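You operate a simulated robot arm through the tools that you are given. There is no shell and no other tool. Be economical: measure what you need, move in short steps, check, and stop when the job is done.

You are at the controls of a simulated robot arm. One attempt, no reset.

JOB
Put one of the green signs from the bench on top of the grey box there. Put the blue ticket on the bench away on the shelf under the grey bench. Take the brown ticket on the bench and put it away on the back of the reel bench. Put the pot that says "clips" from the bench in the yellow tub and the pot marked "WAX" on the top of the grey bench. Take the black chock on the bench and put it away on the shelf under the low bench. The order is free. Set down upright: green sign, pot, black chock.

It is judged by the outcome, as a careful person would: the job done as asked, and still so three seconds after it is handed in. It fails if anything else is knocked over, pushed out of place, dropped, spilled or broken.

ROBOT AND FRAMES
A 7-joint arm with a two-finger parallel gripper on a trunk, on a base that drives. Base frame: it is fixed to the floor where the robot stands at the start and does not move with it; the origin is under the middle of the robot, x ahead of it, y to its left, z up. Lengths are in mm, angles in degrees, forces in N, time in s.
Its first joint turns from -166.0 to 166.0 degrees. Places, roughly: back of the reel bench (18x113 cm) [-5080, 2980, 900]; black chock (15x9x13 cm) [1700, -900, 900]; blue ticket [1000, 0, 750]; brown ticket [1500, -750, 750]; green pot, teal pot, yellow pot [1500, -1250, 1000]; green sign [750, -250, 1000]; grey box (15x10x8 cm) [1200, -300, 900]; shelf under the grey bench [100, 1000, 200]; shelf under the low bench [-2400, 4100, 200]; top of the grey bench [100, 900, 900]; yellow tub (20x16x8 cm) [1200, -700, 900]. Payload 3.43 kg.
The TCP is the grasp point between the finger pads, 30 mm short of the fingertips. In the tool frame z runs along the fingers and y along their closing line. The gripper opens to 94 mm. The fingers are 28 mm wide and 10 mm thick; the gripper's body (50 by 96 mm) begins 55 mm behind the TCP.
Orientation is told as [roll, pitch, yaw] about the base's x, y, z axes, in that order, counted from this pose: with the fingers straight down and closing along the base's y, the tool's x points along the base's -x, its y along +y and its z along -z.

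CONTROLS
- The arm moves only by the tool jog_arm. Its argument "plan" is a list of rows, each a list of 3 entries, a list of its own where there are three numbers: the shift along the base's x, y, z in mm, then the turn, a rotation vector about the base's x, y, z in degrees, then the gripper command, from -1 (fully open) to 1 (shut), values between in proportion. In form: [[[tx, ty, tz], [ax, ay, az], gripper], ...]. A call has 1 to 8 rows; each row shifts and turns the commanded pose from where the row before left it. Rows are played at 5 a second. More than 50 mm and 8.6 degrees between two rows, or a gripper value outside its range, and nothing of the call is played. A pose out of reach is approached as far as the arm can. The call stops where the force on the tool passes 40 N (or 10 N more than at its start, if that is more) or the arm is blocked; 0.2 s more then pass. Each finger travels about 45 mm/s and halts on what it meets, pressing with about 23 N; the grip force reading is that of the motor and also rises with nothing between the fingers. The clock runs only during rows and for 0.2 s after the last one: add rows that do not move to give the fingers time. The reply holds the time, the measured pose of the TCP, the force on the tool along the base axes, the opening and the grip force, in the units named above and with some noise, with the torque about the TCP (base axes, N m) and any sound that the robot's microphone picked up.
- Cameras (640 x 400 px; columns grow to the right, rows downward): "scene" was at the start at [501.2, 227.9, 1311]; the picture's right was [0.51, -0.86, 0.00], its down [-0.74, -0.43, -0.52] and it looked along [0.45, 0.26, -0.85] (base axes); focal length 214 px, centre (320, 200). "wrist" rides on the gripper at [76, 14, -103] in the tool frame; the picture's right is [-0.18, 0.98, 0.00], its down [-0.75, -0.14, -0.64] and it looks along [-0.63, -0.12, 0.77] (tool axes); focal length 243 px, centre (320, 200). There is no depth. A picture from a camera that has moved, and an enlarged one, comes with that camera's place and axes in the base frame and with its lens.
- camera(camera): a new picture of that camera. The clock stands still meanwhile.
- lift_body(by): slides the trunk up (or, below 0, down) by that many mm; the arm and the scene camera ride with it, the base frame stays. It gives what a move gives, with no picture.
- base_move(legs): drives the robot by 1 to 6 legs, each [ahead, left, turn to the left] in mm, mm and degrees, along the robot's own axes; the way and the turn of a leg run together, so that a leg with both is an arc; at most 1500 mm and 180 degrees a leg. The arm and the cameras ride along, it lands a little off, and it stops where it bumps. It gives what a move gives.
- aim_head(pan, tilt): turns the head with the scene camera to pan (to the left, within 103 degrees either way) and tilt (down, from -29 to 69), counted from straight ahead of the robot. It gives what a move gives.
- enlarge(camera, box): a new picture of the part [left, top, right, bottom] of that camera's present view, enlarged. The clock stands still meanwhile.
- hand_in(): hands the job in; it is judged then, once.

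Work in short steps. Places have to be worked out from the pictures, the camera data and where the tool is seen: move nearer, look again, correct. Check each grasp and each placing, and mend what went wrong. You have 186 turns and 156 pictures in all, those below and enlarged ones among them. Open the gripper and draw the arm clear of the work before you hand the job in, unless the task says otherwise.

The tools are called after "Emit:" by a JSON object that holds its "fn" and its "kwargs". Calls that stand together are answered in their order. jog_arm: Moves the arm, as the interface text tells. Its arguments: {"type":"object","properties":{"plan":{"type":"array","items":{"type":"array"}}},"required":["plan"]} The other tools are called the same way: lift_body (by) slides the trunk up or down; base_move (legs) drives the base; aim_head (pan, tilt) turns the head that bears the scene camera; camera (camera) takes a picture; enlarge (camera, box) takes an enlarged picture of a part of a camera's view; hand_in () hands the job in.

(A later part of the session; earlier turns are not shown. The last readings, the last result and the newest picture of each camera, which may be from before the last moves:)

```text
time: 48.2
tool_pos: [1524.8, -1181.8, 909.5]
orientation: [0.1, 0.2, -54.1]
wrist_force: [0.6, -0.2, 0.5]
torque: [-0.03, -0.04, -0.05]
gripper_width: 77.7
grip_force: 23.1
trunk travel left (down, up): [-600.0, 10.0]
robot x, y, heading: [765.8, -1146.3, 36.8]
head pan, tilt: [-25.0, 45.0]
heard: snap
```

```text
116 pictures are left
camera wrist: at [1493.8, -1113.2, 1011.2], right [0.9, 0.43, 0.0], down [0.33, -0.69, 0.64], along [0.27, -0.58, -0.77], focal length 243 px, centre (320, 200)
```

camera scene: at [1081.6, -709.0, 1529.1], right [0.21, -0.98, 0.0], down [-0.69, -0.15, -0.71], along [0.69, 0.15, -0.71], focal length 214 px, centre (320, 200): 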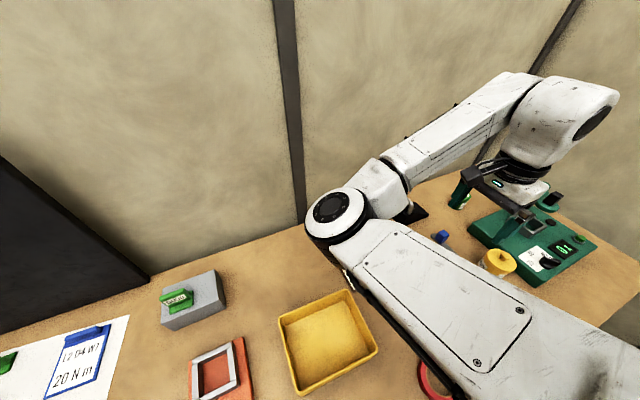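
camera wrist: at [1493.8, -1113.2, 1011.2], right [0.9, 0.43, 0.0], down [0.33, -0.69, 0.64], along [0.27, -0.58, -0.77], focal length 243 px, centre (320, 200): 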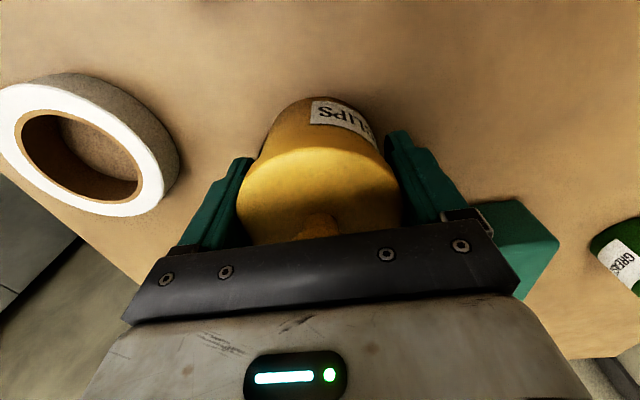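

A "snap" was heard, perhaps the lid settling; the pot looks intact. I lift a little and check.

Emit:
{"fn": "jog_arm", "kwargs": {"plan": [[[0, 0, 8], [0, 0, 0], 1], [[0, 0, 12], [0, 0, 0], 1], [[0, 0, 0], [0, 0, 0], 1]]}}

Emit:
{"fn": "camera", "kwargs": {"camera": "wrist"}}

```text
time: 49.0
tool_pos: [1525.7, -1182.4, 929.6]
orientation: [0.0, 0.0, -54.1]
wrist_force: [0.4, -0.5, -0.7]
torque: [0.02, -0.01, 0.03]
gripper_width: 77.5
grip_force: 22.4
trunk travel left (down, up): [-600.0, 10.0]
robot x, y, heading: [763.7, -1145.7, 36.9]
head pan, tilt: [-25.0, 45.0]
```

```text
115 pictures are left
camera wrist: at [1493.8, -1112.4, 1032.3], right [0.9, 0.43, 0.0], down [0.33, -0.69, 0.64], along [0.27, -0.58, -0.77], focal length 243 px, centre (320, 200)
```

wrist: 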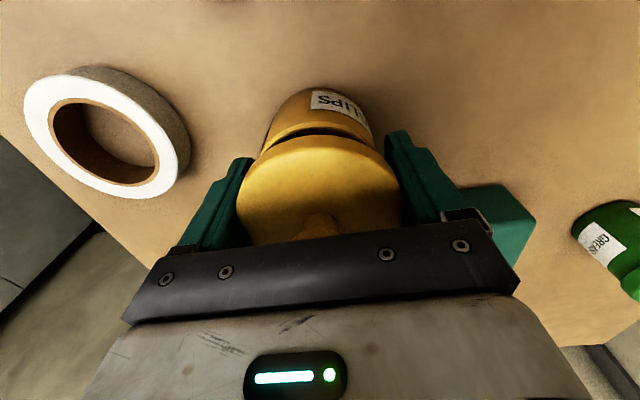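

The lid came off with the grip: it is a separate snap-on lid. I lower it straight back onto the pot and press it home.

Emit:
{"fn": "jog_arm", "kwargs": {"plan": [[[0, 0, -10], [0, 0, 0], 1], [[0, 0, -7], [0, 0, 0], 1], [[0, 0, -2], [0, 0, 0], 1], [[0, 0, -2], [0, 0, 0], 1], [[0, 0, 0], [0, 0, 0], 1]]}}

Emit:
{"fn": "camera", "kwargs": {"camera": "wrist"}}

```text
time: 50.2
tool_pos: [1526.4, -1183.0, 910.5]
orientation: [-0.1, 0.1, -54.3]
wrist_force: [-0.6, -0.9, -0.4]
torque: [0.0, 0.01, 0.0]
gripper_width: 77.9
grip_force: 22.9
trunk travel left (down, up): [-600.0, 10.0]
robot x, y, heading: [764.7, -1143.3, 37.0]
head pan, tilt: [-25.0, 45.0]
```

```text
114 pictures are left
camera wrist: at [1494.5, -1113.0, 1011.8], right [0.9, 0.43, 0.0], down [0.33, -0.69, 0.64], along [0.27, -0.58, -0.77], focal length 243 px, centre (320, 200)
```

wrist: 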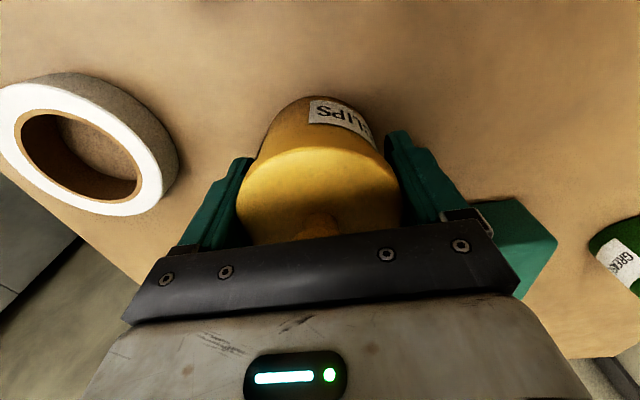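

Emit:
{"fn": "jog_arm", "kwargs": {"plan": [[[0, 0, -1.5], [0, 0, 0], 1], [[0, 0, -1.5], [0, 0, 0], 1], [[0, 0, 0], [0, 0, 0], 1]]}}

Emit:
{"fn": "jog_arm", "kwargs": {"plan": [[[0, 0, -1.5], [0, 0, 0], 1], [[0, 0, -1.5], [0, 0, 0], 1], [[0, 0, 0], [0, 0, 0], 1]]}}

```text
time: 51.0
tool_pos: [1525.8, -1184.0, 909.2]
orientation: [0.0, -0.1, -54.1]
wrist_force: [0.0, 1.4, 14.4]
torque: [0.1, 0.05, 0.04]
gripper_width: 77.2
grip_force: 23.1
trunk travel left (down, up): [-600.0, 10.0]
robot x, y, heading: [762.4, -1149.9, 36.7]
head pan, tilt: [-25.0, 45.0]
```

```text
time: 51.8
tool_pos: [1527.4, -1183.2, 905.1]
orientation: [0.2, -0.1, -54.3]
wrist_force: [2.3, -8.0, 28.3]
torque: [-0.08, -0.04, -0.09]
gripper_width: 77.1
grip_force: 23.7
trunk travel left (down, up): [-600.0, 10.0]
robot x, y, heading: [762.5, -1144.0, 36.6]
head pan, tilt: [-25.0, 45.0]
```

Pressed at 28 N with no click. I ease up, open and look at the lid.

Emit:
{"fn": "jog_arm", "kwargs": {"plan": [[[0, 0, 3], [0, 0, 0], 1], [[0, 0, 1], [0, 0, 0], 0], [[0, 0, 0], [0, 0, 0], -1], [[0, 0, 0], [0, 0, 0], -1], [[0, 0, 30], [0, 0, 0], -1], [[0, 0, 40], [0, 0, 0], -1], [[0, 0, 0], [0, 0, 0], -1]]}}

Emit:
{"fn": "enlarge", "kwargs": {"camera": "wrist", "box": [210, 50, 430, 230]}}

```text
time: 53.4
tool_pos: [1525.7, -1182.9, 977.7]
orientation: [0.0, 0.2, -54.2]
wrist_force: [0.2, 0.9, 0.4]
torque: [0.01, -0.01, -0.04]
gripper_width: 94.1
grip_force: 0.0
trunk travel left (down, up): [-600.0, 10.0]
robot x, y, heading: [765.9, -1145.3, 37.2]
head pan, tilt: [-25.0, 45.0]
heard: snap
```

```text
2.22 times, centred on (320, 140) of wrist
camera zoom: at [1492.9, -1113.7, 1080.2], right [0.9, 0.43, 0.0], down [0.33, -0.69, 0.64], along [0.27, -0.58, -0.77], focal length 539 px, centre (320, 333)
```

zoom: 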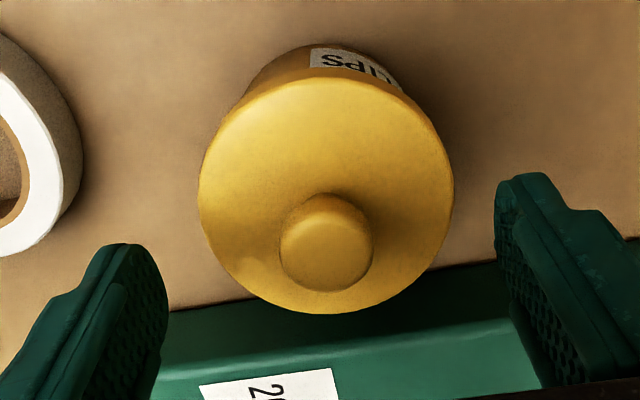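

The second snap was the lid clicking back on. So: take the lid off, set it aside, move the pot body, then put the lid back on. First I look at the tub area for a free lid spot.

Emit:
{"fn": "jog_arm", "kwargs": {"plan": [[[0, 0, -30], [0, 0, 0], -1], [[0, 0, -30], [0, 0, 0], -1], [[0, 0, -7], [0, 0, 0], -1], [[0, 0, 0], [0, 0, 0], 0.5], [[0, 0, 0], [0, 0, 0], 1], [[0, 0, 0], [0, 0, 0], 1], [[0, 0, 0], [0, 0, 0], 1]]}}

Emit:
{"fn": "jog_arm", "kwargs": {"plan": [[[0, 0, 10], [0, 0, 0], 1], [[0, 0, 50], [0, 0, 0], 1], [[0, 0, 50], [0, 0, 0], 1], [[-10, 40, 20], [0, 0, 0], 1], [[-20, 40, 20], [0, 0, 0], 1], [[-20, 40, 10], [0, 0, 0], 1], [[-10, 45, 0], [0, 0, 0], 1], [[-10, 45, 0], [0, 0, 0], 1]]}}

Emit:
{"fn": "camera", "kwargs": {"camera": "wrist"}}

Emit:
{"fn": "camera", "kwargs": {"camera": "scene"}}

```text
time: 55.0
tool_pos: [1525.8, -1182.6, 911.0]
orientation: [0.0, 0.1, -54.2]
wrist_force: [-0.3, 0.4, 0.6]
torque: [0.03, -0.01, 0.03]
gripper_width: 76.5
grip_force: 22.9
trunk travel left (down, up): [-600.0, 10.0]
robot x, y, heading: [766.7, -1142.0, 36.9]
head pan, tilt: [-25.0, 45.0]
heard: snap
```

```text
time: 56.8
tool_pos: [1456.2, -969.3, 1069.7]
orientation: [-0.1, 0.3, -54.2]
wrist_force: [0.5, -0.3, 0.7]
torque: [0.03, -0.01, 0.0]
gripper_width: 76.6
grip_force: 23.1
trunk travel left (down, up): [-600.0, 10.0]
robot x, y, heading: [765.3, -1145.3, 37.0]
head pan, tilt: [-25.0, 45.0]
```

```text
112 pictures are left
camera wrist: at [1423.7, -900.3, 1172.0], right [0.91, 0.42, 0.0], down [0.33, -0.7, 0.64], along [0.27, -0.58, -0.77], focal length 243 px, centre (320, 200)
```

wrist: 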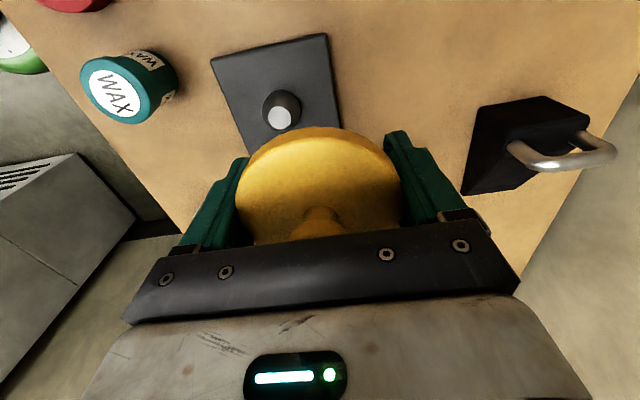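

```text
111 pictures are left
camera scene: at [1081.9, -709.1, 1529.0], right [0.2, -0.98, 0.0], down [-0.69, -0.14, -0.71], along [0.69, 0.14, -0.71], focal length 214 px, centre (320, 200)
```

scene: 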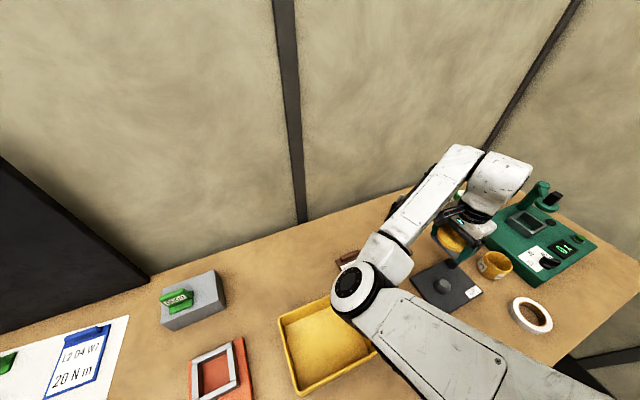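

Problem: fingertips extend below the lid, so it can't be set on the table in this grip. I return it to the pot and regrip higher, near the fingertips.

Emit:
{"fn": "jog_arm", "kwargs": {"plan": [[[10, -45, 0], [0, 0, 0], 1], [[10, -45, 0], [0, 0, 0], 1], [[20, -40, -10], [0, 0, 0], 1], [[20, -40, -20], [0, 0, 0], 1], [[10, -40, -20], [0, 0, 0], 1], [[0, 0, -50], [0, 0, 0], 1], [[0, 0, -40], [0, 0, 0], 1], [[0, 0, 0], [0, 0, 0], 1]]}}

Emit:
{"fn": "camera", "kwargs": {"camera": "wrist"}}

```text
time: 58.6
tool_pos: [1528.6, -1181.1, 932.0]
orientation: [0.0, 0.0, -54.2]
wrist_force: [0.1, 0.3, -0.3]
torque: [0.02, 0.03, 0.02]
gripper_width: 76.6
grip_force: 23.0
trunk travel left (down, up): [-600.0, 10.0]
robot x, y, heading: [765.7, -1144.2, 36.6]
head pan, tilt: [-25.0, 45.0]
```

```text
110 pictures are left
camera wrist: at [1495.9, -1112.6, 1033.4], right [0.9, 0.43, 0.0], down [0.33, -0.69, 0.64], along [0.27, -0.58, -0.77], focal length 243 px, centre (320, 200)
```

wrist: 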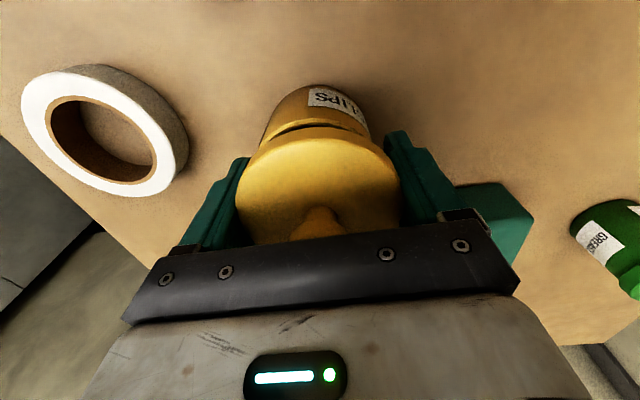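

Aligned over the pot. Lower to seat it and press lightly, then release and regrip 20 mm higher.

Emit:
{"fn": "jog_arm", "kwargs": {"plan": [[[0, 0, -12], [0, 0, 0], 1], [[0, 0, -8], [0, 0, 0], 1], [[0, 0, -2], [0, 0, 0], 1], [[0, 0, -1.5], [0, 0, 0], 1], [[0, 0, 0], [0, 0, 0], 1]]}}

Emit:
{"fn": "jog_arm", "kwargs": {"plan": [[[0, 0, 0], [0, 0, 0], 0], [[0, 0, 0], [0, 0, 0], -1], [[0, 0, 0], [0, 0, 0], -1], [[0, 0, 10], [0, 0, 0], -1], [[0, 0, 13], [0, 0, 0], -1], [[0, 0, 0], [0, 0, 0], -1]]}}

Emit:
{"fn": "camera", "kwargs": {"camera": "wrist"}}

```text
time: 59.8
tool_pos: [1527.7, -1183.4, 909.2]
orientation: [0.1, -0.2, -54.3]
wrist_force: [2.6, -3.7, 27.4]
torque: [-0.1, 0.04, 0.03]
gripper_width: 76.8
grip_force: 23.3
trunk travel left (down, up): [-600.0, 10.0]
robot x, y, heading: [768.9, -1144.4, 37.1]
head pan, tilt: [-25.0, 45.0]
heard: snap
```

```text
time: 61.2
tool_pos: [1525.5, -1183.2, 928.5]
orientation: [0.0, 0.3, -54.1]
wrist_force: [0.4, 0.4, 0.0]
torque: [-0.01, -0.03, 0.05]
gripper_width: 93.8
grip_force: 0.0
trunk travel left (down, up): [-600.0, 10.0]
robot x, y, heading: [768.1, -1142.6, 36.7]
head pan, tilt: [-25.0, 45.0]
```

```text
109 pictures are left
camera wrist: at [1493.8, -1114.5, 1031.7], right [0.9, 0.43, 0.0], down [0.33, -0.69, 0.64], along [0.27, -0.58, -0.77], focal length 243 px, centre (320, 200)
```

wrist: 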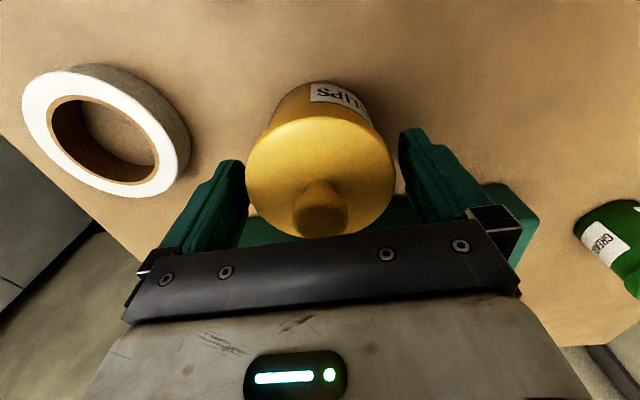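

Lid is snapped on again. I'll grip the knob instead, from above, to take the lid off.

Emit:
{"fn": "jog_arm", "kwargs": {"plan": [[[0, 0, 29], [0, 0, 0], -1], [[0, 0, 0], [0, 0, 0], 0], [[0, 0, 0], [0, 0, 0], 1], [[0, 0, 0], [0, 0, 0], 1], [[0, 0, 0], [0, 0, 0], 1], [[0, 0, 0], [0, 0, 0], 1], [[0, 0, 0], [0, 0, 0], 1]]}}

Emit:
{"fn": "camera", "kwargs": {"camera": "wrist"}}

```text
time: 62.8
tool_pos: [1525.7, -1184.5, 959.8]
orientation: [0.0, 0.0, -54.2]
wrist_force: [-1.2, -0.2, -0.8]
torque: [-0.02, 0.04, 0.02]
gripper_width: 76.2
grip_force: 22.7
trunk travel left (down, up): [-600.0, 10.0]
robot x, y, heading: [764.0, -1143.9, 37.0]
head pan, tilt: [-25.0, 45.0]
```

```text
108 pictures are left
camera wrist: at [1493.8, -1115.7, 1062.1], right [0.9, 0.43, 0.0], down [0.33, -0.69, 0.64], along [0.27, -0.58, -0.77], focal length 243 px, centre (320, 200)
```

wrist: 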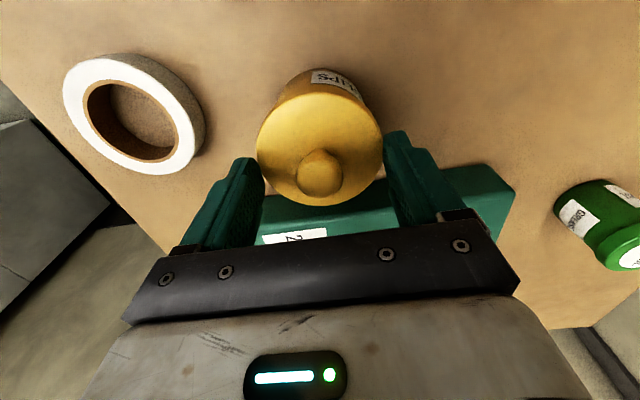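

Gripped the lid rim at the fingertips without a snap. I lift just 8 mm to see whether the pot comes along.

Emit:
{"fn": "jog_arm", "kwargs": {"plan": [[[0, 0, 4], [0, 0, 0], 1], [[0, 0, 4], [0, 0, 0], 1], [[0, 0, 0], [0, 0, 0], 1]]}}

Emit:
{"fn": "enlarge", "kwargs": {"camera": "wrist", "box": [220, 40, 420, 220]}}

```text
time: 63.6
tool_pos: [1525.0, -1182.7, 966.7]
orientation: [0.0, 0.3, -54.1]
wrist_force: [0.5, -1.0, 0.6]
torque: [0.02, 0.01, -0.02]
gripper_width: 76.0
grip_force: 23.3
trunk travel left (down, up): [-600.0, 10.0]
robot x, y, heading: [764.7, -1147.3, 37.3]
head pan, tilt: [-25.0, 45.0]
heard: snap
```

```text
2.22 times, centred on (320, 130) of wrist
camera zoom: at [1493.8, -1114.1, 1069.2], right [0.9, 0.43, 0.0], down [0.33, -0.69, 0.64], along [0.27, -0.58, -0.77], focal length 539 px, centre (320, 356)
```

zoom: 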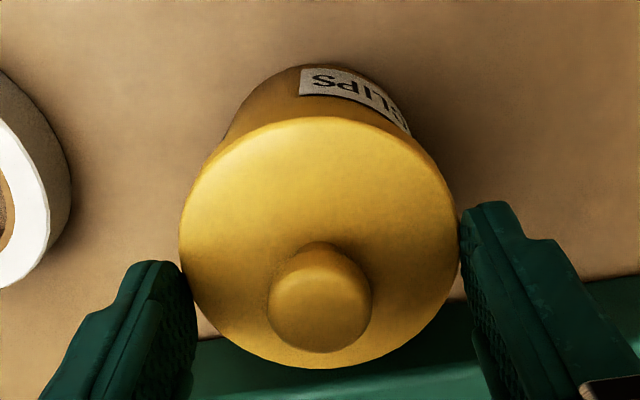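

Lid is off, held at the fingertips. I carry it to a free spot near (1325,-513).

Emit:
{"fn": "jog_arm", "kwargs": {"plan": [[[0, 0, 30], [0, 0, 0], 1], [[0, 0, 35], [0, 0, 0], 1], [[0, 0, 35], [0, 0, 0], 1], [[-10, 36, 0], [0, 0, 0], 1], [[-13, 45, 0], [0, 0, 0], 1], [[-13, 45, 0], [0, 0, 0], 1], [[-13, 45, 0], [0, 0, 0], 1], [[-13, 45, 0], [0, 0, 0], 1]]}}

Emit:
{"fn": "jog_arm", "kwargs": {"plan": [[[-13, 45, 0], [0, 0, 0], 1], [[-13, 45, 0], [0, 0, 0], 1], [[-13, 45, 0], [0, 0, 0], 1], [[-13, 45, 0], [0, 0, 0], 1], [[-14, 45, 0], [0, 0, 0], 1], [[-14, 45, 0], [0, 0, 0], 1], [[-14, 45, 0], [0, 0, 0], 1], [[-14, 45, 0], [0, 0, 0], 1]]}}

Emit:
{"fn": "jog_arm", "kwargs": {"plan": [[[-20, 45, 0], [0, 0, 0], 1], [[-20, 45, 0], [0, 0, 0], 1], [[0, 5, 0], [0, 0, 0], 1], [[0, 0, 0], [0, 0, 0], 1]]}}

Emit:
{"fn": "camera", "kwargs": {"camera": "wrist"}}

Emit:
{"fn": "camera", "kwargs": {"camera": "scene"}}

```text
time: 65.4
tool_pos: [1462.3, -961.4, 1070.8]
orientation: [0.0, 0.1, -54.2]
wrist_force: [0.2, 0.3, -0.2]
torque: [0.02, -0.01, 0.0]
gripper_width: 76.1
grip_force: 22.6
trunk travel left (down, up): [-600.0, 10.0]
robot x, y, heading: [767.0, -1142.9, 36.8]
head pan, tilt: [-25.0, 45.0]
```

```text
time: 67.2
tool_pos: [1358.5, -608.2, 1065.5]
orientation: [0.0, 0.1, -54.2]
wrist_force: [0.3, -0.1, 0.3]
torque: [-0.02, 0.03, 0.01]
gripper_width: 76.1
grip_force: 23.1
trunk travel left (down, up): [-600.0, 10.0]
robot x, y, heading: [764.1, -1147.8, 36.7]
head pan, tilt: [-25.0, 45.0]
```

```text
time: 68.2
tool_pos: [1314.8, -512.3, 1067.6]
orientation: [-0.1, 0.1, -54.2]
wrist_force: [-0.7, -0.8, -0.2]
torque: [0.01, 0.01, -0.02]
gripper_width: 76.1
grip_force: 23.2
trunk travel left (down, up): [-600.0, 10.0]
robot x, y, heading: [762.1, -1145.1, 36.7]
head pan, tilt: [-25.0, 45.0]
```

```text
106 pictures are left
camera wrist: at [1282.8, -444.2, 1169.9], right [0.9, 0.43, 0.0], down [0.33, -0.69, 0.64], along [0.27, -0.58, -0.77], focal length 243 px, centre (320, 200)
```

wrist: 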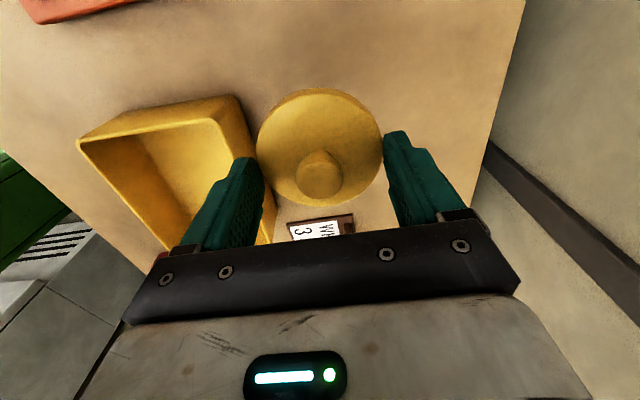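

```text
105 pictures are left
camera scene: at [1081.4, -708.7, 1529.0], right [0.21, -0.98, 0.0], down [-0.69, -0.15, -0.71], along [0.69, 0.15, -0.71], focal length 214 px, centre (320, 200)
```

scene: 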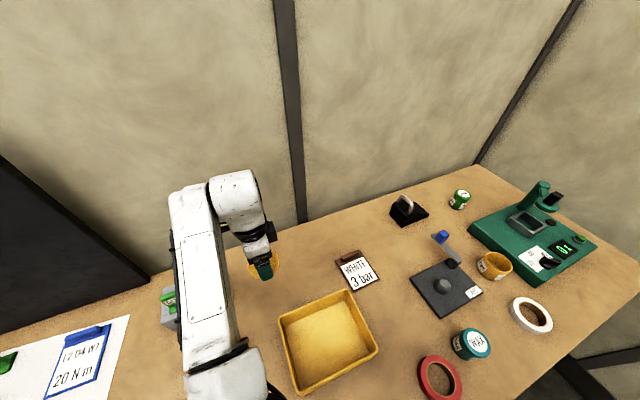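

Spot is clear. Lower the lid to the table.

Emit:
{"fn": "jog_arm", "kwargs": {"plan": [[[3, 4, -50], [0, 0, 0], 1], [[3, 4, -50], [0, 0, 0], 1], [[2, 2, -32], [0, 0, 0], 1], [[0, 0, -4], [0, 0, 0], 1], [[0, 0, -3], [0, 0, 0], 1], [[0, 0, -3], [0, 0, 0], 1], [[0, 0, 0], [0, 0, 0], 1]]}}

Emit:
{"fn": "camera", "kwargs": {"camera": "wrist"}}

```text
refused: row 1 steps farther than a row can; nothing moved
```

```text
104 pictures are left
camera wrist: at [1282.8, -444.2, 1169.9], right [0.9, 0.43, 0.0], down [0.33, -0.69, 0.64], along [0.27, -0.58, -0.77], focal length 243 px, centre (320, 200)
```

wrist: 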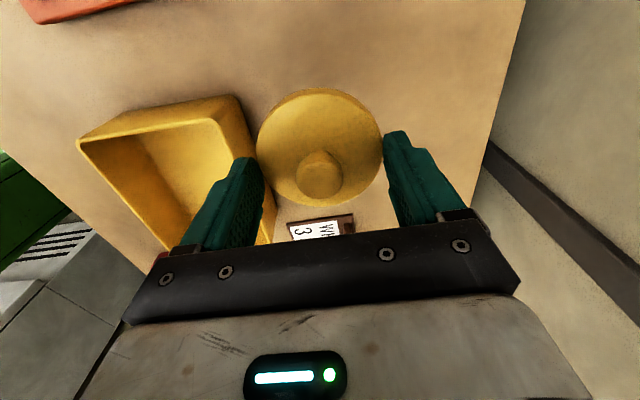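

Emit:
{"fn": "jog_arm", "kwargs": {"plan": [[[3, 4, -45], [0, 0, 0], 1], [[3, 4, -45], [0, 0, 0], 1], [[2, 2, -42], [0, 0, 0], 1], [[0, 0, -4], [0, 0, 0], 1], [[0, 0, -3], [0, 0, 0], 1], [[0, 0, -3], [0, 0, 0], 1], [[0, 0, 0], [0, 0, 0], 1]]}}

Emit:
{"fn": "camera", "kwargs": {"camera": "wrist"}}

```text
time: 69.8
tool_pos: [1323.8, -501.6, 925.0]
orientation: [0.0, 0.1, -54.2]
wrist_force: [-0.1, 0.2, -0.4]
torque: [0.01, -0.01, 0.02]
gripper_width: 75.9
grip_force: 23.4
trunk travel left (down, up): [-600.0, 10.0]
robot x, y, heading: [766.7, -1145.1, 37.1]
head pan, tilt: [-25.0, 45.0]
```

```text
103 pictures are left
camera wrist: at [1291.6, -431.9, 1026.1], right [0.9, 0.43, 0.0], down [0.33, -0.69, 0.64], along [0.27, -0.58, -0.77], focal length 243 px, centre (320, 200)
```

wrist: 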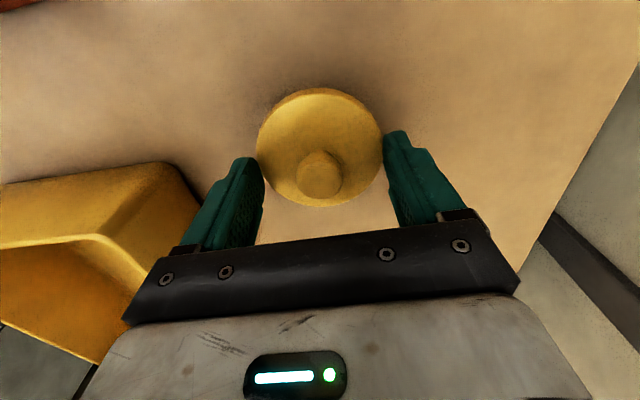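

Step down to contact.

Emit:
{"fn": "jog_arm", "kwargs": {"plan": [[[0, 0, -3], [0, 0, 0], 1], [[0, 0, -3], [0, 0, 0], 1], [[0, 0, 0], [0, 0, 0], 1]]}}

Emit:
{"fn": "jog_arm", "kwargs": {"plan": [[[0, 0, -2], [0, 0, 0], 1], [[0, 0, -2], [0, 0, 0], 1], [[0, 0, 0], [0, 0, 0], 1]]}}

```text
time: 70.6
tool_pos: [1324.7, -500.5, 918.1]
orientation: [0.0, 0.0, -54.2]
wrist_force: [0.4, -0.2, -0.7]
torque: [0.02, 0.0, 0.02]
gripper_width: 76.1
grip_force: 23.3
trunk travel left (down, up): [-600.0, 10.0]
robot x, y, heading: [763.7, -1142.0, 36.8]
head pan, tilt: [-25.0, 45.0]
```

```text
time: 71.4
tool_pos: [1323.3, -499.8, 913.4]
orientation: [0.0, 0.1, -54.1]
wrist_force: [-0.6, 1.1, 0.1]
torque: [-0.02, 0.02, 0.04]
gripper_width: 75.8
grip_force: 23.3
trunk travel left (down, up): [-600.0, 10.0]
robot x, y, heading: [763.0, -1144.1, 37.0]
head pan, tilt: [-25.0, 45.0]
```

Emit:
{"fn": "jog_arm", "kwargs": {"plan": [[[0, 0, -2], [0, 0, 0], 1], [[0, 0, -2], [0, 0, 0], 1], [[0, 0, 0], [0, 0, 0], 1]]}}

Emit:
{"fn": "jog_arm", "kwargs": {"plan": [[[0, 0, -2], [0, 0, 0], 1], [[0, 0, -2], [0, 0, 0], 1], [[0, 0, 0], [0, 0, 0], 1]]}}

```text
time: 72.2
tool_pos: [1323.5, -498.9, 908.9]
orientation: [0.0, 0.2, -54.2]
wrist_force: [0.3, 0.4, -0.6]
torque: [0.01, -0.02, 0.0]
gripper_width: 75.9
grip_force: 22.8
trunk travel left (down, up): [-600.0, 10.0]
robot x, y, heading: [763.2, -1141.4, 36.9]
head pan, tilt: [-25.0, 45.0]
```

```text
time: 73.0
tool_pos: [1323.4, -500.8, 905.4]
orientation: [0.0, 0.1, -54.2]
wrist_force: [-0.2, 0.3, 0.1]
torque: [0.04, -0.02, 0.04]
gripper_width: 76.2
grip_force: 22.6
trunk travel left (down, up): [-600.0, 10.0]
robot x, y, heading: [765.6, -1146.0, 36.9]
head pan, tilt: [-25.0, 45.0]
```

Emit:
{"fn": "jog_arm", "kwargs": {"plan": [[[0, 0, -2], [0, 0, 0], 1], [[0, 0, -1.5], [0, 0, 0], 1], [[0, 0, 0], [0, 0, 0], 1]]}}

Emit:
{"fn": "jog_arm", "kwargs": {"plan": [[[0, 0, -1.5], [0, 0, 0], 1], [[0, 0, -1.5], [0, 0, 0], 1], [[0, 0, 0], [0, 0, 0], 1]]}}

Emit:
{"fn": "enlarge", "kwargs": {"camera": "scene", "box": [220, 220, 320, 300]}}

```text
time: 73.8
tool_pos: [1323.8, -500.4, 901.0]
orientation: [-0.1, 0.2, -54.2]
wrist_force: [-0.3, -0.6, -0.7]
torque: [0.03, 0.01, 0.0]
gripper_width: 75.9
grip_force: 22.7
trunk travel left (down, up): [-600.0, 10.0]
robot x, y, heading: [762.6, -1145.6, 36.9]
head pan, tilt: [-25.0, 45.0]
```

```text
time: 74.6
tool_pos: [1323.9, -501.3, 899.4]
orientation: [0.0, 0.1, -54.2]
wrist_force: [-0.7, -0.7, 3.5]
torque: [0.04, 0.05, 0.03]
gripper_width: 75.9
grip_force: 23.4
trunk travel left (down, up): [-600.0, 10.0]
robot x, y, heading: [763.6, -1143.2, 37.0]
head pan, tilt: [-25.0, 45.0]
```

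```text
5.00 times, centred on (270, 260) of scene
camera zoom: at [1081.3, -708.9, 1529.2], right [0.21, -0.98, 0.0], down [-0.69, -0.15, -0.71], along [0.69, 0.15, -0.71], focal length 1072 px, centre (570, -100)
```

zoom: 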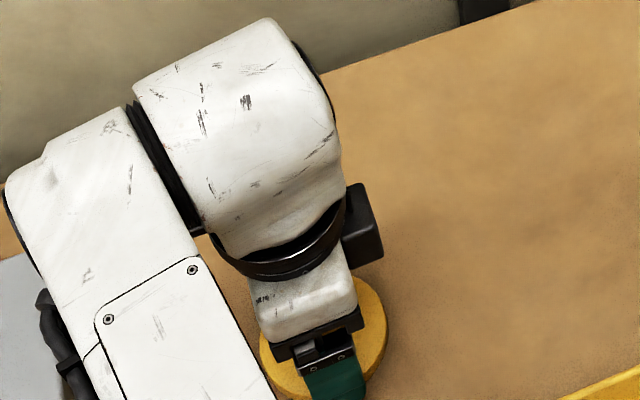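

Lid rests on the table. Release and rise.

Emit:
{"fn": "jog_arm", "kwargs": {"plan": [[[0, 0, 0], [0, 0, 0], 0], [[0, 0, 0], [0, 0, 0], -0.9], [[0, 0, 0], [0, 0, 0], -0.9], [[0, 0, 30], [0, 0, 0], -1], [[0, 0, 50], [0, 0, 0], -1], [[0, 0, 50], [0, 0, 0], -1], [[0, 0, 45], [0, 0, 0], -1], [[0, 0, 0], [0, 0, 0], -1]]}}

Emit:
{"fn": "camera", "kwargs": {"camera": "wrist"}}

```text
time: 76.4
tool_pos: [1323.9, -499.7, 1075.2]
orientation: [-0.1, 0.1, -54.1]
wrist_force: [0.5, 0.6, -0.7]
torque: [0.01, 0.0, 0.0]
gripper_width: 94.2
grip_force: 0.1
trunk travel left (down, up): [-600.0, 10.0]
robot x, y, heading: [763.0, -1143.1, 37.0]
head pan, tilt: [-25.0, 45.0]
```

```text
101 pictures are left
camera wrist: at [1292.6, -430.5, 1177.5], right [0.9, 0.43, 0.0], down [0.33, -0.69, 0.64], along [0.27, -0.58, -0.77], focal length 243 px, centre (320, 200)
```

wrist: 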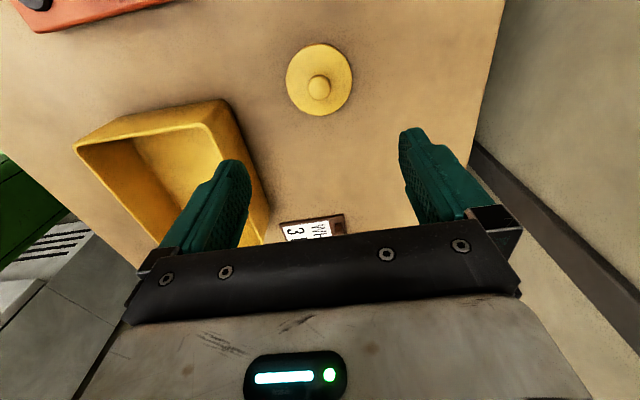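

Lid sits well. Back over the open pot.

Emit:
{"fn": "jog_arm", "kwargs": {"plan": [[[13.5, -45.5, 0], [0, 0, 0], -1], [[13.5, -45.5, 0], [0, 0, 0], -1], [[13.5, -45.5, 0], [0, 0, 0], -1], [[13.5, -45.5, 0], [0, 0, 0], -1], [[13.5, -45.5, 0], [0, 0, 0], -1], [[13.5, -45.5, 0], [0, 0, 0], -1], [[13.5, -45.5, 0], [0, 0, 0], -1], [[13.5, -45.5, 0], [0, 0, 0], -1]]}}

Emit:
{"fn": "jog_arm", "kwargs": {"plan": [[[13.5, -45.5, 0], [0, 0, 0], -1], [[13.5, -45.5, 0], [0, 0, 0], -1], [[13.5, -45.5, 0], [0, 0, 0], -1], [[13.5, -45.5, 0], [0, 0, 0], -1], [[13.5, -45.5, 0], [0, 0, 0], -1], [[13.5, -45.5, 0], [0, 0, 0], -1], [[12.5, -46, 0], [0, 0, 0], -1], [[0, 0, -40], [0, 0, 0], -1]]}}

Emit:
{"fn": "jog_arm", "kwargs": {"plan": [[[0, 0, -45], [0, 0, 0], -1], [[0, 0, 0], [0, 0, 0], -1]]}}

Emit:
{"fn": "camera", "kwargs": {"camera": "wrist"}}

```text
time: 78.2
tool_pos: [1433.1, -865.7, 1076.1]
orientation: [0.0, 0.1, -54.1]
wrist_force: [-0.5, 0.0, 0.2]
torque: [0.0, 0.03, 0.0]
gripper_width: 94.0
grip_force: 0.1
trunk travel left (down, up): [-600.0, 10.0]
robot x, y, heading: [763.7, -1147.3, 36.9]
head pan, tilt: [-25.0, 45.0]
```

```text
time: 80.0
tool_pos: [1526.0, -1189.9, 1037.8]
orientation: [0.0, 0.1, -54.1]
wrist_force: [0.0, 0.2, 0.6]
torque: [0.03, -0.04, -0.02]
gripper_width: 94.0
grip_force: 0.0
trunk travel left (down, up): [-600.0, 10.0]
robot x, y, heading: [762.6, -1145.8, 37.1]
head pan, tilt: [-25.0, 45.0]
```

```text
time: 80.6
tool_pos: [1526.1, -1187.7, 992.2]
orientation: [0.0, 0.1, -54.3]
wrist_force: [-0.1, 0.7, -0.1]
torque: [0.01, -0.04, -0.02]
gripper_width: 93.8
grip_force: 0.1
trunk travel left (down, up): [-600.0, 10.0]
robot x, y, heading: [766.4, -1147.3, 37.0]
head pan, tilt: [-25.0, 45.0]
```

```text
100 pictures are left
camera wrist: at [1493.1, -1118.0, 1095.0], right [0.9, 0.43, 0.0], down [0.33, -0.69, 0.64], along [0.27, -0.58, -0.77], focal length 243 px, centre (320, 200)
```

wrist: 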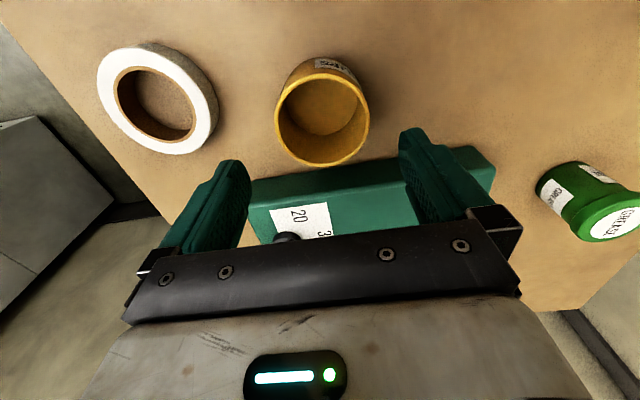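

Open, empty pot; slightly toward −u of the TCP. Correct by (-2,+5), descend and grip the body.

Emit:
{"fn": "jog_arm", "kwargs": {"plan": [[[-2, 5, -30], [0, 0, 0], -1], [[0, 0, -40], [0, 0, 0], -1], [[0, 0, -17], [0, 0, 0], -1], [[0, 0, 0], [0, 0, 0], 0.2], [[0, 0, 0], [0, 0, 0], 1], [[0, 0, 0], [0, 0, 0], 1], [[0, 0, 0], [0, 0, 0], 1]]}}

Emit:
{"fn": "jog_arm", "kwargs": {"plan": [[[0, 0, 15], [0, 0, 0], 1], [[0, 0, 0], [0, 0, 0], 1]]}}

Emit:
{"fn": "camera", "kwargs": {"camera": "wrist"}}

```text
time: 82.2
tool_pos: [1524.3, -1179.2, 905.8]
orientation: [0.0, 0.2, -54.2]
wrist_force: [-0.3, 0.1, -0.6]
torque: [0.0, 0.01, 0.0]
gripper_width: 72.4
grip_force: 23.3
trunk travel left (down, up): [-600.0, 10.0]
robot x, y, heading: [765.2, -1142.1, 36.8]
head pan, tilt: [-25.0, 45.0]
```

```text
time: 82.8
tool_pos: [1524.5, -1179.0, 919.2]
orientation: [0.1, 0.2, -54.1]
wrist_force: [-1.0, 0.2, -1.4]
torque: [0.02, 0.02, -0.03]
gripper_width: 72.2
grip_force: 23.2
trunk travel left (down, up): [-600.0, 10.0]
robot x, y, heading: [769.2, -1147.2, 37.1]
head pan, tilt: [-25.0, 45.0]
```

```text
99 pictures are left
camera wrist: at [1491.7, -1110.6, 1021.2], right [0.9, 0.43, 0.0], down [0.33, -0.69, 0.64], along [0.27, -0.58, -0.77], focal length 243 px, centre (320, 200)
```

wrist: 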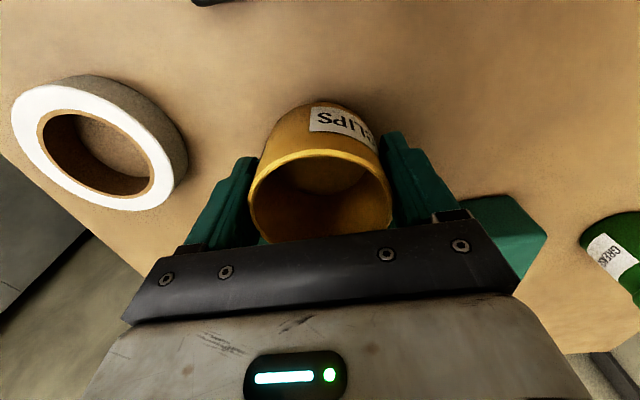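

Held by the body. Raise and carry to the tub centre (≈1215,-697).

Emit:
{"fn": "jog_arm", "kwargs": {"plan": [[[0, 0, 45], [0, 0, 0], 1], [[0, 0, 50], [0, 0, 0], 1], [[0, 0, 50], [0, 0, 0], 1], [[-23.8, 37.1, 0], [0, 0, 0], 1], [[-23.8, 37.1, 0], [0, 0, 0], 1], [[-23.8, 37.1, 0], [0, 0, 0], 1], [[-23.8, 37.1, 0], [0, 0, 0], 1], [[-23.8, 37.1, 0], [0, 0, 0], 1]]}}

Emit:
{"fn": "jog_arm", "kwargs": {"plan": [[[-23.8, 37.1, 0], [0, 0, 0], 1], [[-23.8, 37.1, 0], [0, 0, 0], 1], [[-23.8, 37.1, 0], [0, 0, 0], 1], [[-23.8, 37.1, 0], [0, 0, 0], 1], [[-23.8, 37.1, 0], [0, 0, 0], 1], [[-23.8, 37.1, 0], [0, 0, 0], 1], [[-23.8, 37.1, 0], [0, 0, 0], 1], [[-23.8, 37.1, 0], [0, 0, 0], 1]]}}

Emit:
{"fn": "camera", "kwargs": {"camera": "wrist"}}

Emit:
{"fn": "camera", "kwargs": {"camera": "scene"}}

```text
time: 84.6
tool_pos: [1401.8, -993.8, 1062.8]
orientation: [-0.2, 0.1, -54.4]
wrist_force: [1.0, 0.0, -1.8]
torque: [0.02, 0.02, 0.02]
gripper_width: 72.4
grip_force: 23.3
trunk travel left (down, up): [-600.0, 10.0]
robot x, y, heading: [762.0, -1148.1, 36.7]
head pan, tilt: [-25.0, 45.0]
```

```text
time: 86.4
tool_pos: [1213.2, -696.8, 1063.8]
orientation: [0.0, 0.1, -54.3]
wrist_force: [0.1, -0.4, -0.4]
torque: [0.0, -0.01, 0.0]
gripper_width: 72.1
grip_force: 23.0
trunk travel left (down, up): [-600.0, 10.0]
robot x, y, heading: [764.3, -1143.4, 36.9]
head pan, tilt: [-25.0, 45.0]
```

```text
98 pictures are left
camera wrist: at [1181.5, -626.9, 1164.9], right [0.91, 0.42, 0.0], down [0.33, -0.69, 0.64], along [0.27, -0.58, -0.77], focal length 243 px, centre (320, 200)
```

wrist: 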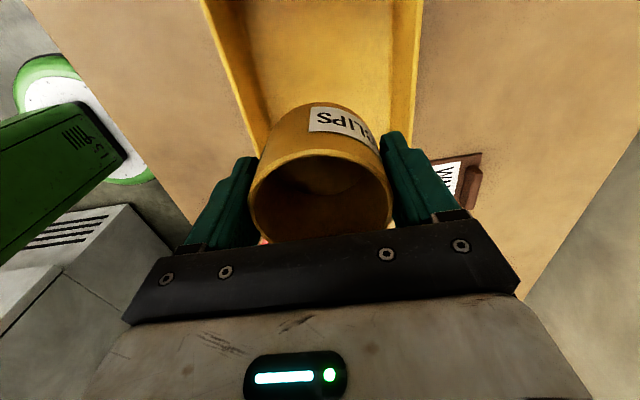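

```text
97 pictures are left
camera scene: at [1081.6, -708.9, 1529.0], right [0.21, -0.98, 0.0], down [-0.69, -0.15, -0.71], along [0.69, 0.14, -0.71], focal length 214 px, centre (320, 200)
```

scene: 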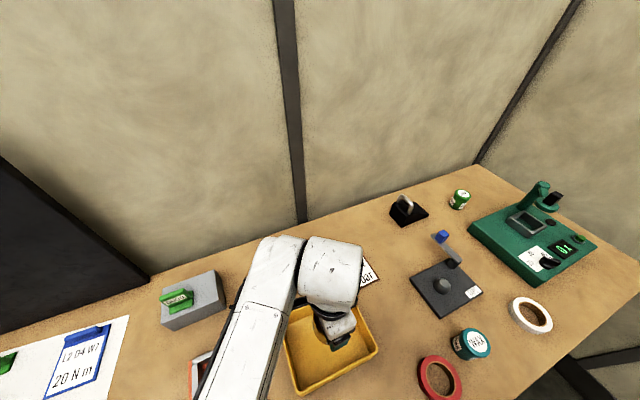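

Centred over the tub. Descend.

Emit:
{"fn": "jog_arm", "kwargs": {"plan": [[[0, 0, -45], [0, 0, 0], 1], [[0, 0, -45], [0, 0, 0], 1], [[0, 0, -40], [0, 0, 0], 1], [[0, 0, -8], [0, 0, 0], 1], [[0, 0, -4], [0, 0, 0], 1], [[0, 0, -3], [0, 0, 0], 1], [[0, 0, 0], [0, 0, 0], 1]]}}

Emit:
{"fn": "camera", "kwargs": {"camera": "wrist"}}

```text
time: 88.0
tool_pos: [1213.2, -697.3, 917.9]
orientation: [0.0, 0.0, -54.3]
wrist_force: [-0.5, -0.3, -1.3]
torque: [0.02, -0.03, 0.03]
gripper_width: 72.1
grip_force: 23.2
trunk travel left (down, up): [-600.0, 10.0]
robot x, y, heading: [763.5, -1143.5, 37.2]
head pan, tilt: [-25.0, 45.0]
```

```text
96 pictures are left
camera wrist: at [1181.8, -627.5, 1019.7], right [0.9, 0.43, 0.0], down [0.33, -0.69, 0.64], along [0.27, -0.58, -0.77], focal length 243 px, centre (320, 200)
```

wrist: 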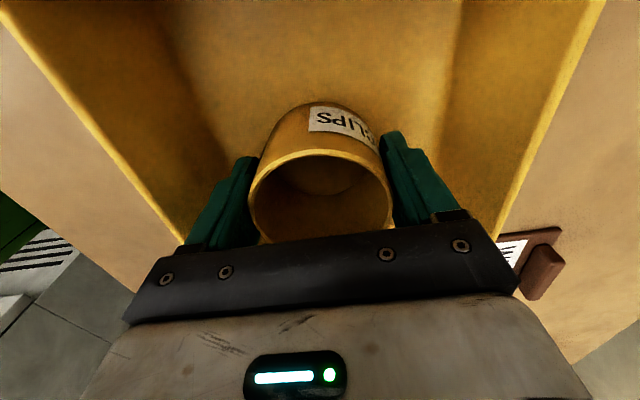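

Emit:
{"fn": "jog_arm", "kwargs": {"plan": [[[0, 0, -2], [0, 0, 0], 1], [[0, 0, -2], [0, 0, 0], 1], [[0, 0, 0], [0, 0, 0], 1]]}}

Emit:
{"fn": "jog_arm", "kwargs": {"plan": [[[0, 0, -2], [0, 0, 0], 1], [[0, 0, -2], [0, 0, 0], 1], [[0, 0, 0], [0, 0, 0], 1]]}}

```text
time: 88.8
tool_pos: [1214.3, -696.9, 914.6]
orientation: [0.0, 0.2, -54.0]
wrist_force: [0.5, 0.3, -1.3]
torque: [-0.02, 0.0, 0.0]
gripper_width: 72.0
grip_force: 23.1
trunk travel left (down, up): [-600.0, 10.0]
robot x, y, heading: [763.5, -1141.8, 37.0]
head pan, tilt: [-25.0, 45.0]
```

```text
time: 89.6
tool_pos: [1215.2, -697.1, 910.5]
orientation: [0.0, 0.0, -54.2]
wrist_force: [-1.7, -0.4, 3.0]
torque: [-0.05, 0.14, -0.03]
gripper_width: 71.9
grip_force: 23.3
trunk travel left (down, up): [-600.0, 10.0]
robot x, y, heading: [763.9, -1144.6, 37.1]
head pan, tilt: [-25.0, 45.0]
```

Contact on the tub floor. Open slightly and rise straight out.

Emit:
{"fn": "jog_arm", "kwargs": {"plan": [[[0, 0, -0.5], [0, 0, 0], 1], [[0, 0, 0], [0, 0, 0], -0.6], [[0, 0, 0], [0, 0, 0], -0.78], [[0, 0, 0], [0, 0, 0], -0.78], [[0, 0, 20], [0, 0, 0], -0.78], [[0, 0, 40], [0, 0, 0], -0.78], [[0, 0, 40], [0, 0, 0], -1], [[0, 0, 40], [0, 0, 0], -1]]}}

Emit:
{"fn": "camera", "kwargs": {"camera": "wrist"}}

```text
time: 91.4
tool_pos: [1214.7, -696.0, 1050.6]
orientation: [-0.1, 0.2, -54.2]
wrist_force: [0.9, -0.2, 0.0]
torque: [0.04, -0.01, -0.04]
gripper_width: 94.2
grip_force: 0.0
trunk travel left (down, up): [-600.0, 10.0]
robot x, y, heading: [769.3, -1145.2, 36.8]
head pan, tilt: [-25.0, 45.0]
```

```text
95 pictures are left
camera wrist: at [1182.8, -626.8, 1152.1], right [0.9, 0.43, 0.0], down [0.33, -0.69, 0.64], along [0.27, -0.58, -0.77], focal length 243 px, centre (320, 200)
```

wrist: 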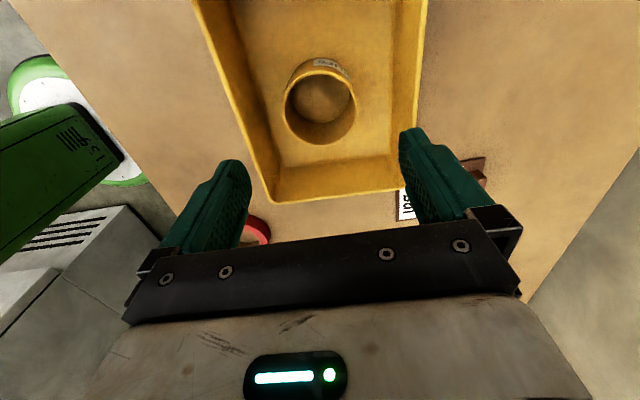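

Pot stands in the tub. Now fetch the lid at TCP (1323.8,-500.5).

Emit:
{"fn": "jog_arm", "kwargs": {"plan": [[[21.8, 39.1, 0], [0, 0, 0], -1], [[21.8, 39.1, 0], [0, 0, 0], -1], [[21.8, 39.1, 0], [0, 0, 0], -1], [[21.8, 39.1, 0], [0, 0, 0], -1], [[21.8, 39.1, 0], [0, 0, 0], -1], [[0, 0, -45], [0, 0, 0], -1], [[0, 0, -35], [0, 0, 0], -1], [[0, 0, 0], [0, 0, 0], -1]]}}

Emit:
{"fn": "camera", "kwargs": {"camera": "wrist"}}

```text
time: 93.2
tool_pos: [1324.1, -503.9, 968.3]
orientation: [0.0, 0.1, -54.2]
wrist_force: [0.2, -0.8, -1.0]
torque: [0.01, -0.03, -0.02]
gripper_width: 93.8
grip_force: 0.0
trunk travel left (down, up): [-600.0, 10.0]
robot x, y, heading: [764.1, -1146.7, 36.7]
head pan, tilt: [-25.0, 45.0]
```

```text
94 pictures are left
camera wrist: at [1291.7, -433.8, 1070.6], right [0.9, 0.43, 0.0], down [0.33, -0.69, 0.64], along [0.27, -0.58, -0.77], focal length 243 px, centre (320, 200)
```

wrist: 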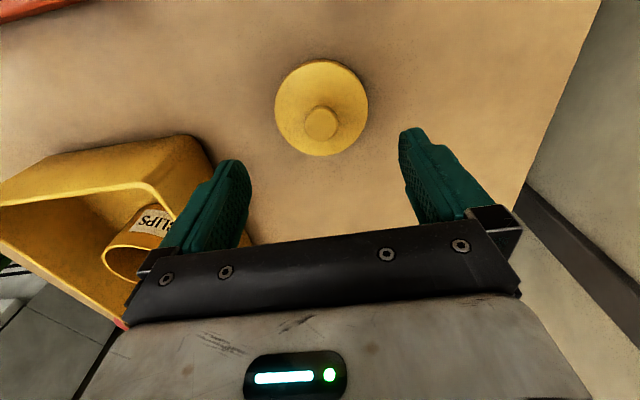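

Emit:
{"fn": "jog_arm", "kwargs": {"plan": [[[-1, 2, -35], [0, 0, 0], -1], [[0, 0, -25], [0, 0, 0], -1], [[0, 0, -7], [0, 0, 0], -1], [[0, 0, 0], [0, 0, 0], 0.2], [[0, 0, 0], [0, 0, 0], 1], [[0, 0, 0], [0, 0, 0], 1], [[0, 0, 0], [0, 0, 0], 1]]}}

Emit:
{"fn": "jog_arm", "kwargs": {"plan": [[[0, 0, 20], [0, 0, 0], 1], [[0, 0, 45], [0, 0, 0], 1], [[0, 0, 45], [0, 0, 0], 1], [[0, 0, 45], [0, 0, 0], 1], [[0, 0, 0], [0, 0, 0], 1]]}}

Emit:
{"fn": "camera", "kwargs": {"camera": "wrist"}}

```text
time: 94.8
tool_pos: [1321.9, -499.9, 903.0]
orientation: [0.0, 0.0, -54.2]
wrist_force: [0.1, -0.2, 0.1]
torque: [0.0, -0.01, 0.0]
gripper_width: 76.1
grip_force: 23.3
trunk travel left (down, up): [-600.0, 10.0]
robot x, y, heading: [763.3, -1145.8, 37.0]
head pan, tilt: [-25.0, 45.0]
```

```text
time: 96.0
tool_pos: [1322.1, -498.6, 1060.4]
orientation: [0.0, 0.2, -54.2]
wrist_force: [0.4, 0.6, 0.2]
torque: [0.02, 0.02, 0.03]
gripper_width: 76.1
grip_force: 22.9
trunk travel left (down, up): [-600.0, 10.0]
robot x, y, heading: [762.3, -1144.2, 36.9]
head pan, tilt: [-25.0, 45.0]
```

```text
93 pictures are left
camera wrist: at [1290.1, -428.8, 1162.4], right [0.9, 0.43, 0.0], down [0.33, -0.69, 0.64], along [0.27, -0.58, -0.77], focal length 243 px, centre (320, 200)
```

wrist: 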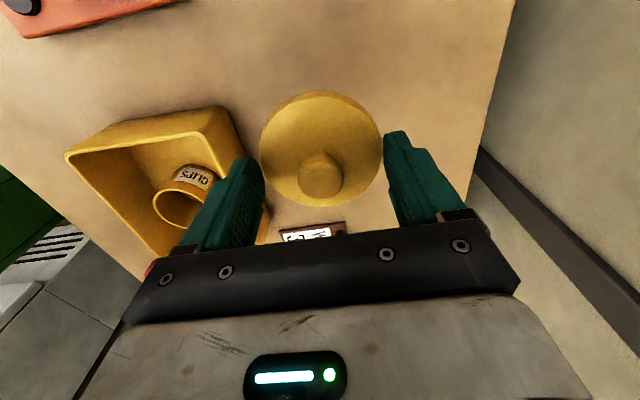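

Lid held. Carry it over the pot in the tub.

Emit:
{"fn": "jog_arm", "kwargs": {"plan": [[[-21.2, -39.9, 0], [0, 0, 0], 1], [[-21.2, -39.9, 0], [0, 0, 0], 1], [[-21.2, -39.9, 0], [0, 0, 0], 1], [[-21.2, -39.9, 0], [0, 0, 0], 1], [[-21.2, -39.9, 0], [0, 0, 0], 1], [[0, 0, -45], [0, 0, 0], 1], [[0, 0, -15], [0, 0, 0], 1], [[0, 0, 0], [0, 0, 0], 1]]}}

Emit:
{"fn": "enlarge", "kwargs": {"camera": "wrist", "box": [200, 20, 440, 230]}}

Emit:
{"fn": "enlarge", "kwargs": {"camera": "scene", "box": [260, 260, 400, 400]}}

```text
time: 97.8
tool_pos: [1214.4, -696.9, 996.0]
orientation: [0.0, 0.1, -54.2]
wrist_force: [-0.1, -0.1, -0.2]
torque: [0.0, 0.03, 0.02]
gripper_width: 24.1
grip_force: 23.4
trunk travel left (down, up): [-600.0, 10.0]
robot x, y, heading: [767.7, -1145.2, 36.7]
head pan, tilt: [-25.0, 45.0]
```

```text
1.90 times, centred on (320, 125) of wrist
camera zoom: at [1182.2, -627.6, 1098.3], right [0.9, 0.43, 0.0], down [0.33, -0.69, 0.64], along [0.27, -0.58, -0.77], focal length 462 px, centre (320, 343)
```

zoom: 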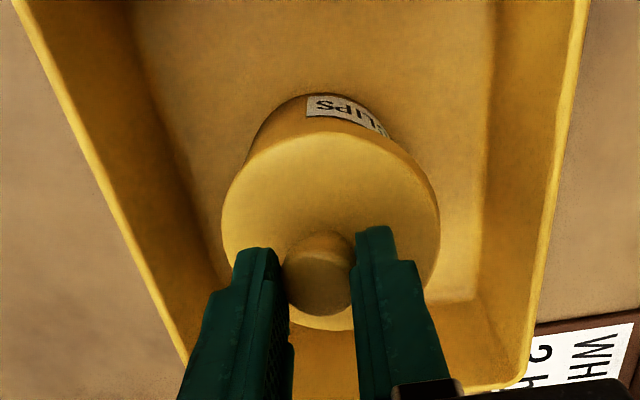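

```text
2.86 times, centred on (330, 330) of scene
camera zoom: at [1081.3, -708.8, 1529.0], right [0.21, -0.98, 0.0], down [-0.69, -0.15, -0.71], along [0.69, 0.15, -0.71], focal length 613 px, centre (291, -171)
```

zoom: 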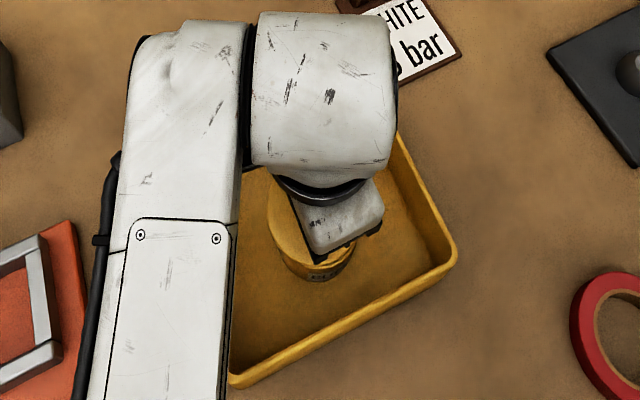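

The lid slipped out of the rim grip and the fingers now hold the knob, with the lid seemingly right on the pot. Lower gently to feel whether it seats.

Emit:
{"fn": "jog_arm", "kwargs": {"plan": [[[0, 0, -2], [0, 0, 0], 1], [[0, 0, -2], [0, 0, 0], 1], [[0, 0, 0], [0, 0, 0], 1]]}}

Emit:
{"fn": "camera", "kwargs": {"camera": "wrist"}}

```text
time: 98.6
tool_pos: [1214.1, -696.8, 993.4]
orientation: [0.0, 0.1, -54.2]
wrist_force: [-0.3, -0.9, -0.2]
torque: [0.02, 0.0, 0.01]
gripper_width: 24.2
grip_force: 22.9
trunk travel left (down, up): [-600.0, 10.0]
robot x, y, heading: [767.7, -1144.6, 36.9]
head pan, tilt: [-25.0, 45.0]
```

```text
90 pictures are left
camera wrist: at [1183.2, -628.2, 1095.6], right [0.9, 0.43, 0.0], down [0.33, -0.69, 0.64], along [0.27, -0.58, -0.77], focal length 243 px, centre (320, 200)
```

wrist: 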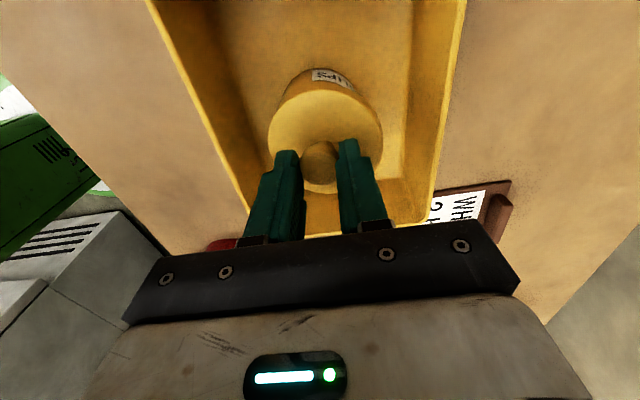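

Emit:
{"fn": "enlarge", "kwargs": {"camera": "wrist", "box": [250, 50, 400, 210]}}

```text
2.50 times, centred on (325, 130) of wrist
camera zoom: at [1183.2, -628.2, 1095.6], right [0.9, 0.43, 0.0], down [0.33, -0.69, 0.64], along [0.27, -0.58, -0.77], focal length 606 px, centre (308, 375)
```

zoom: 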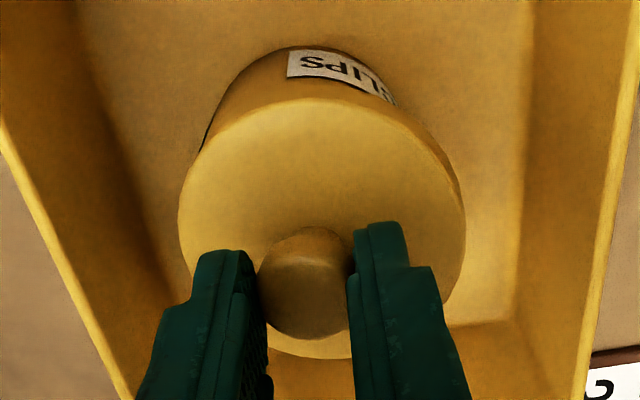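

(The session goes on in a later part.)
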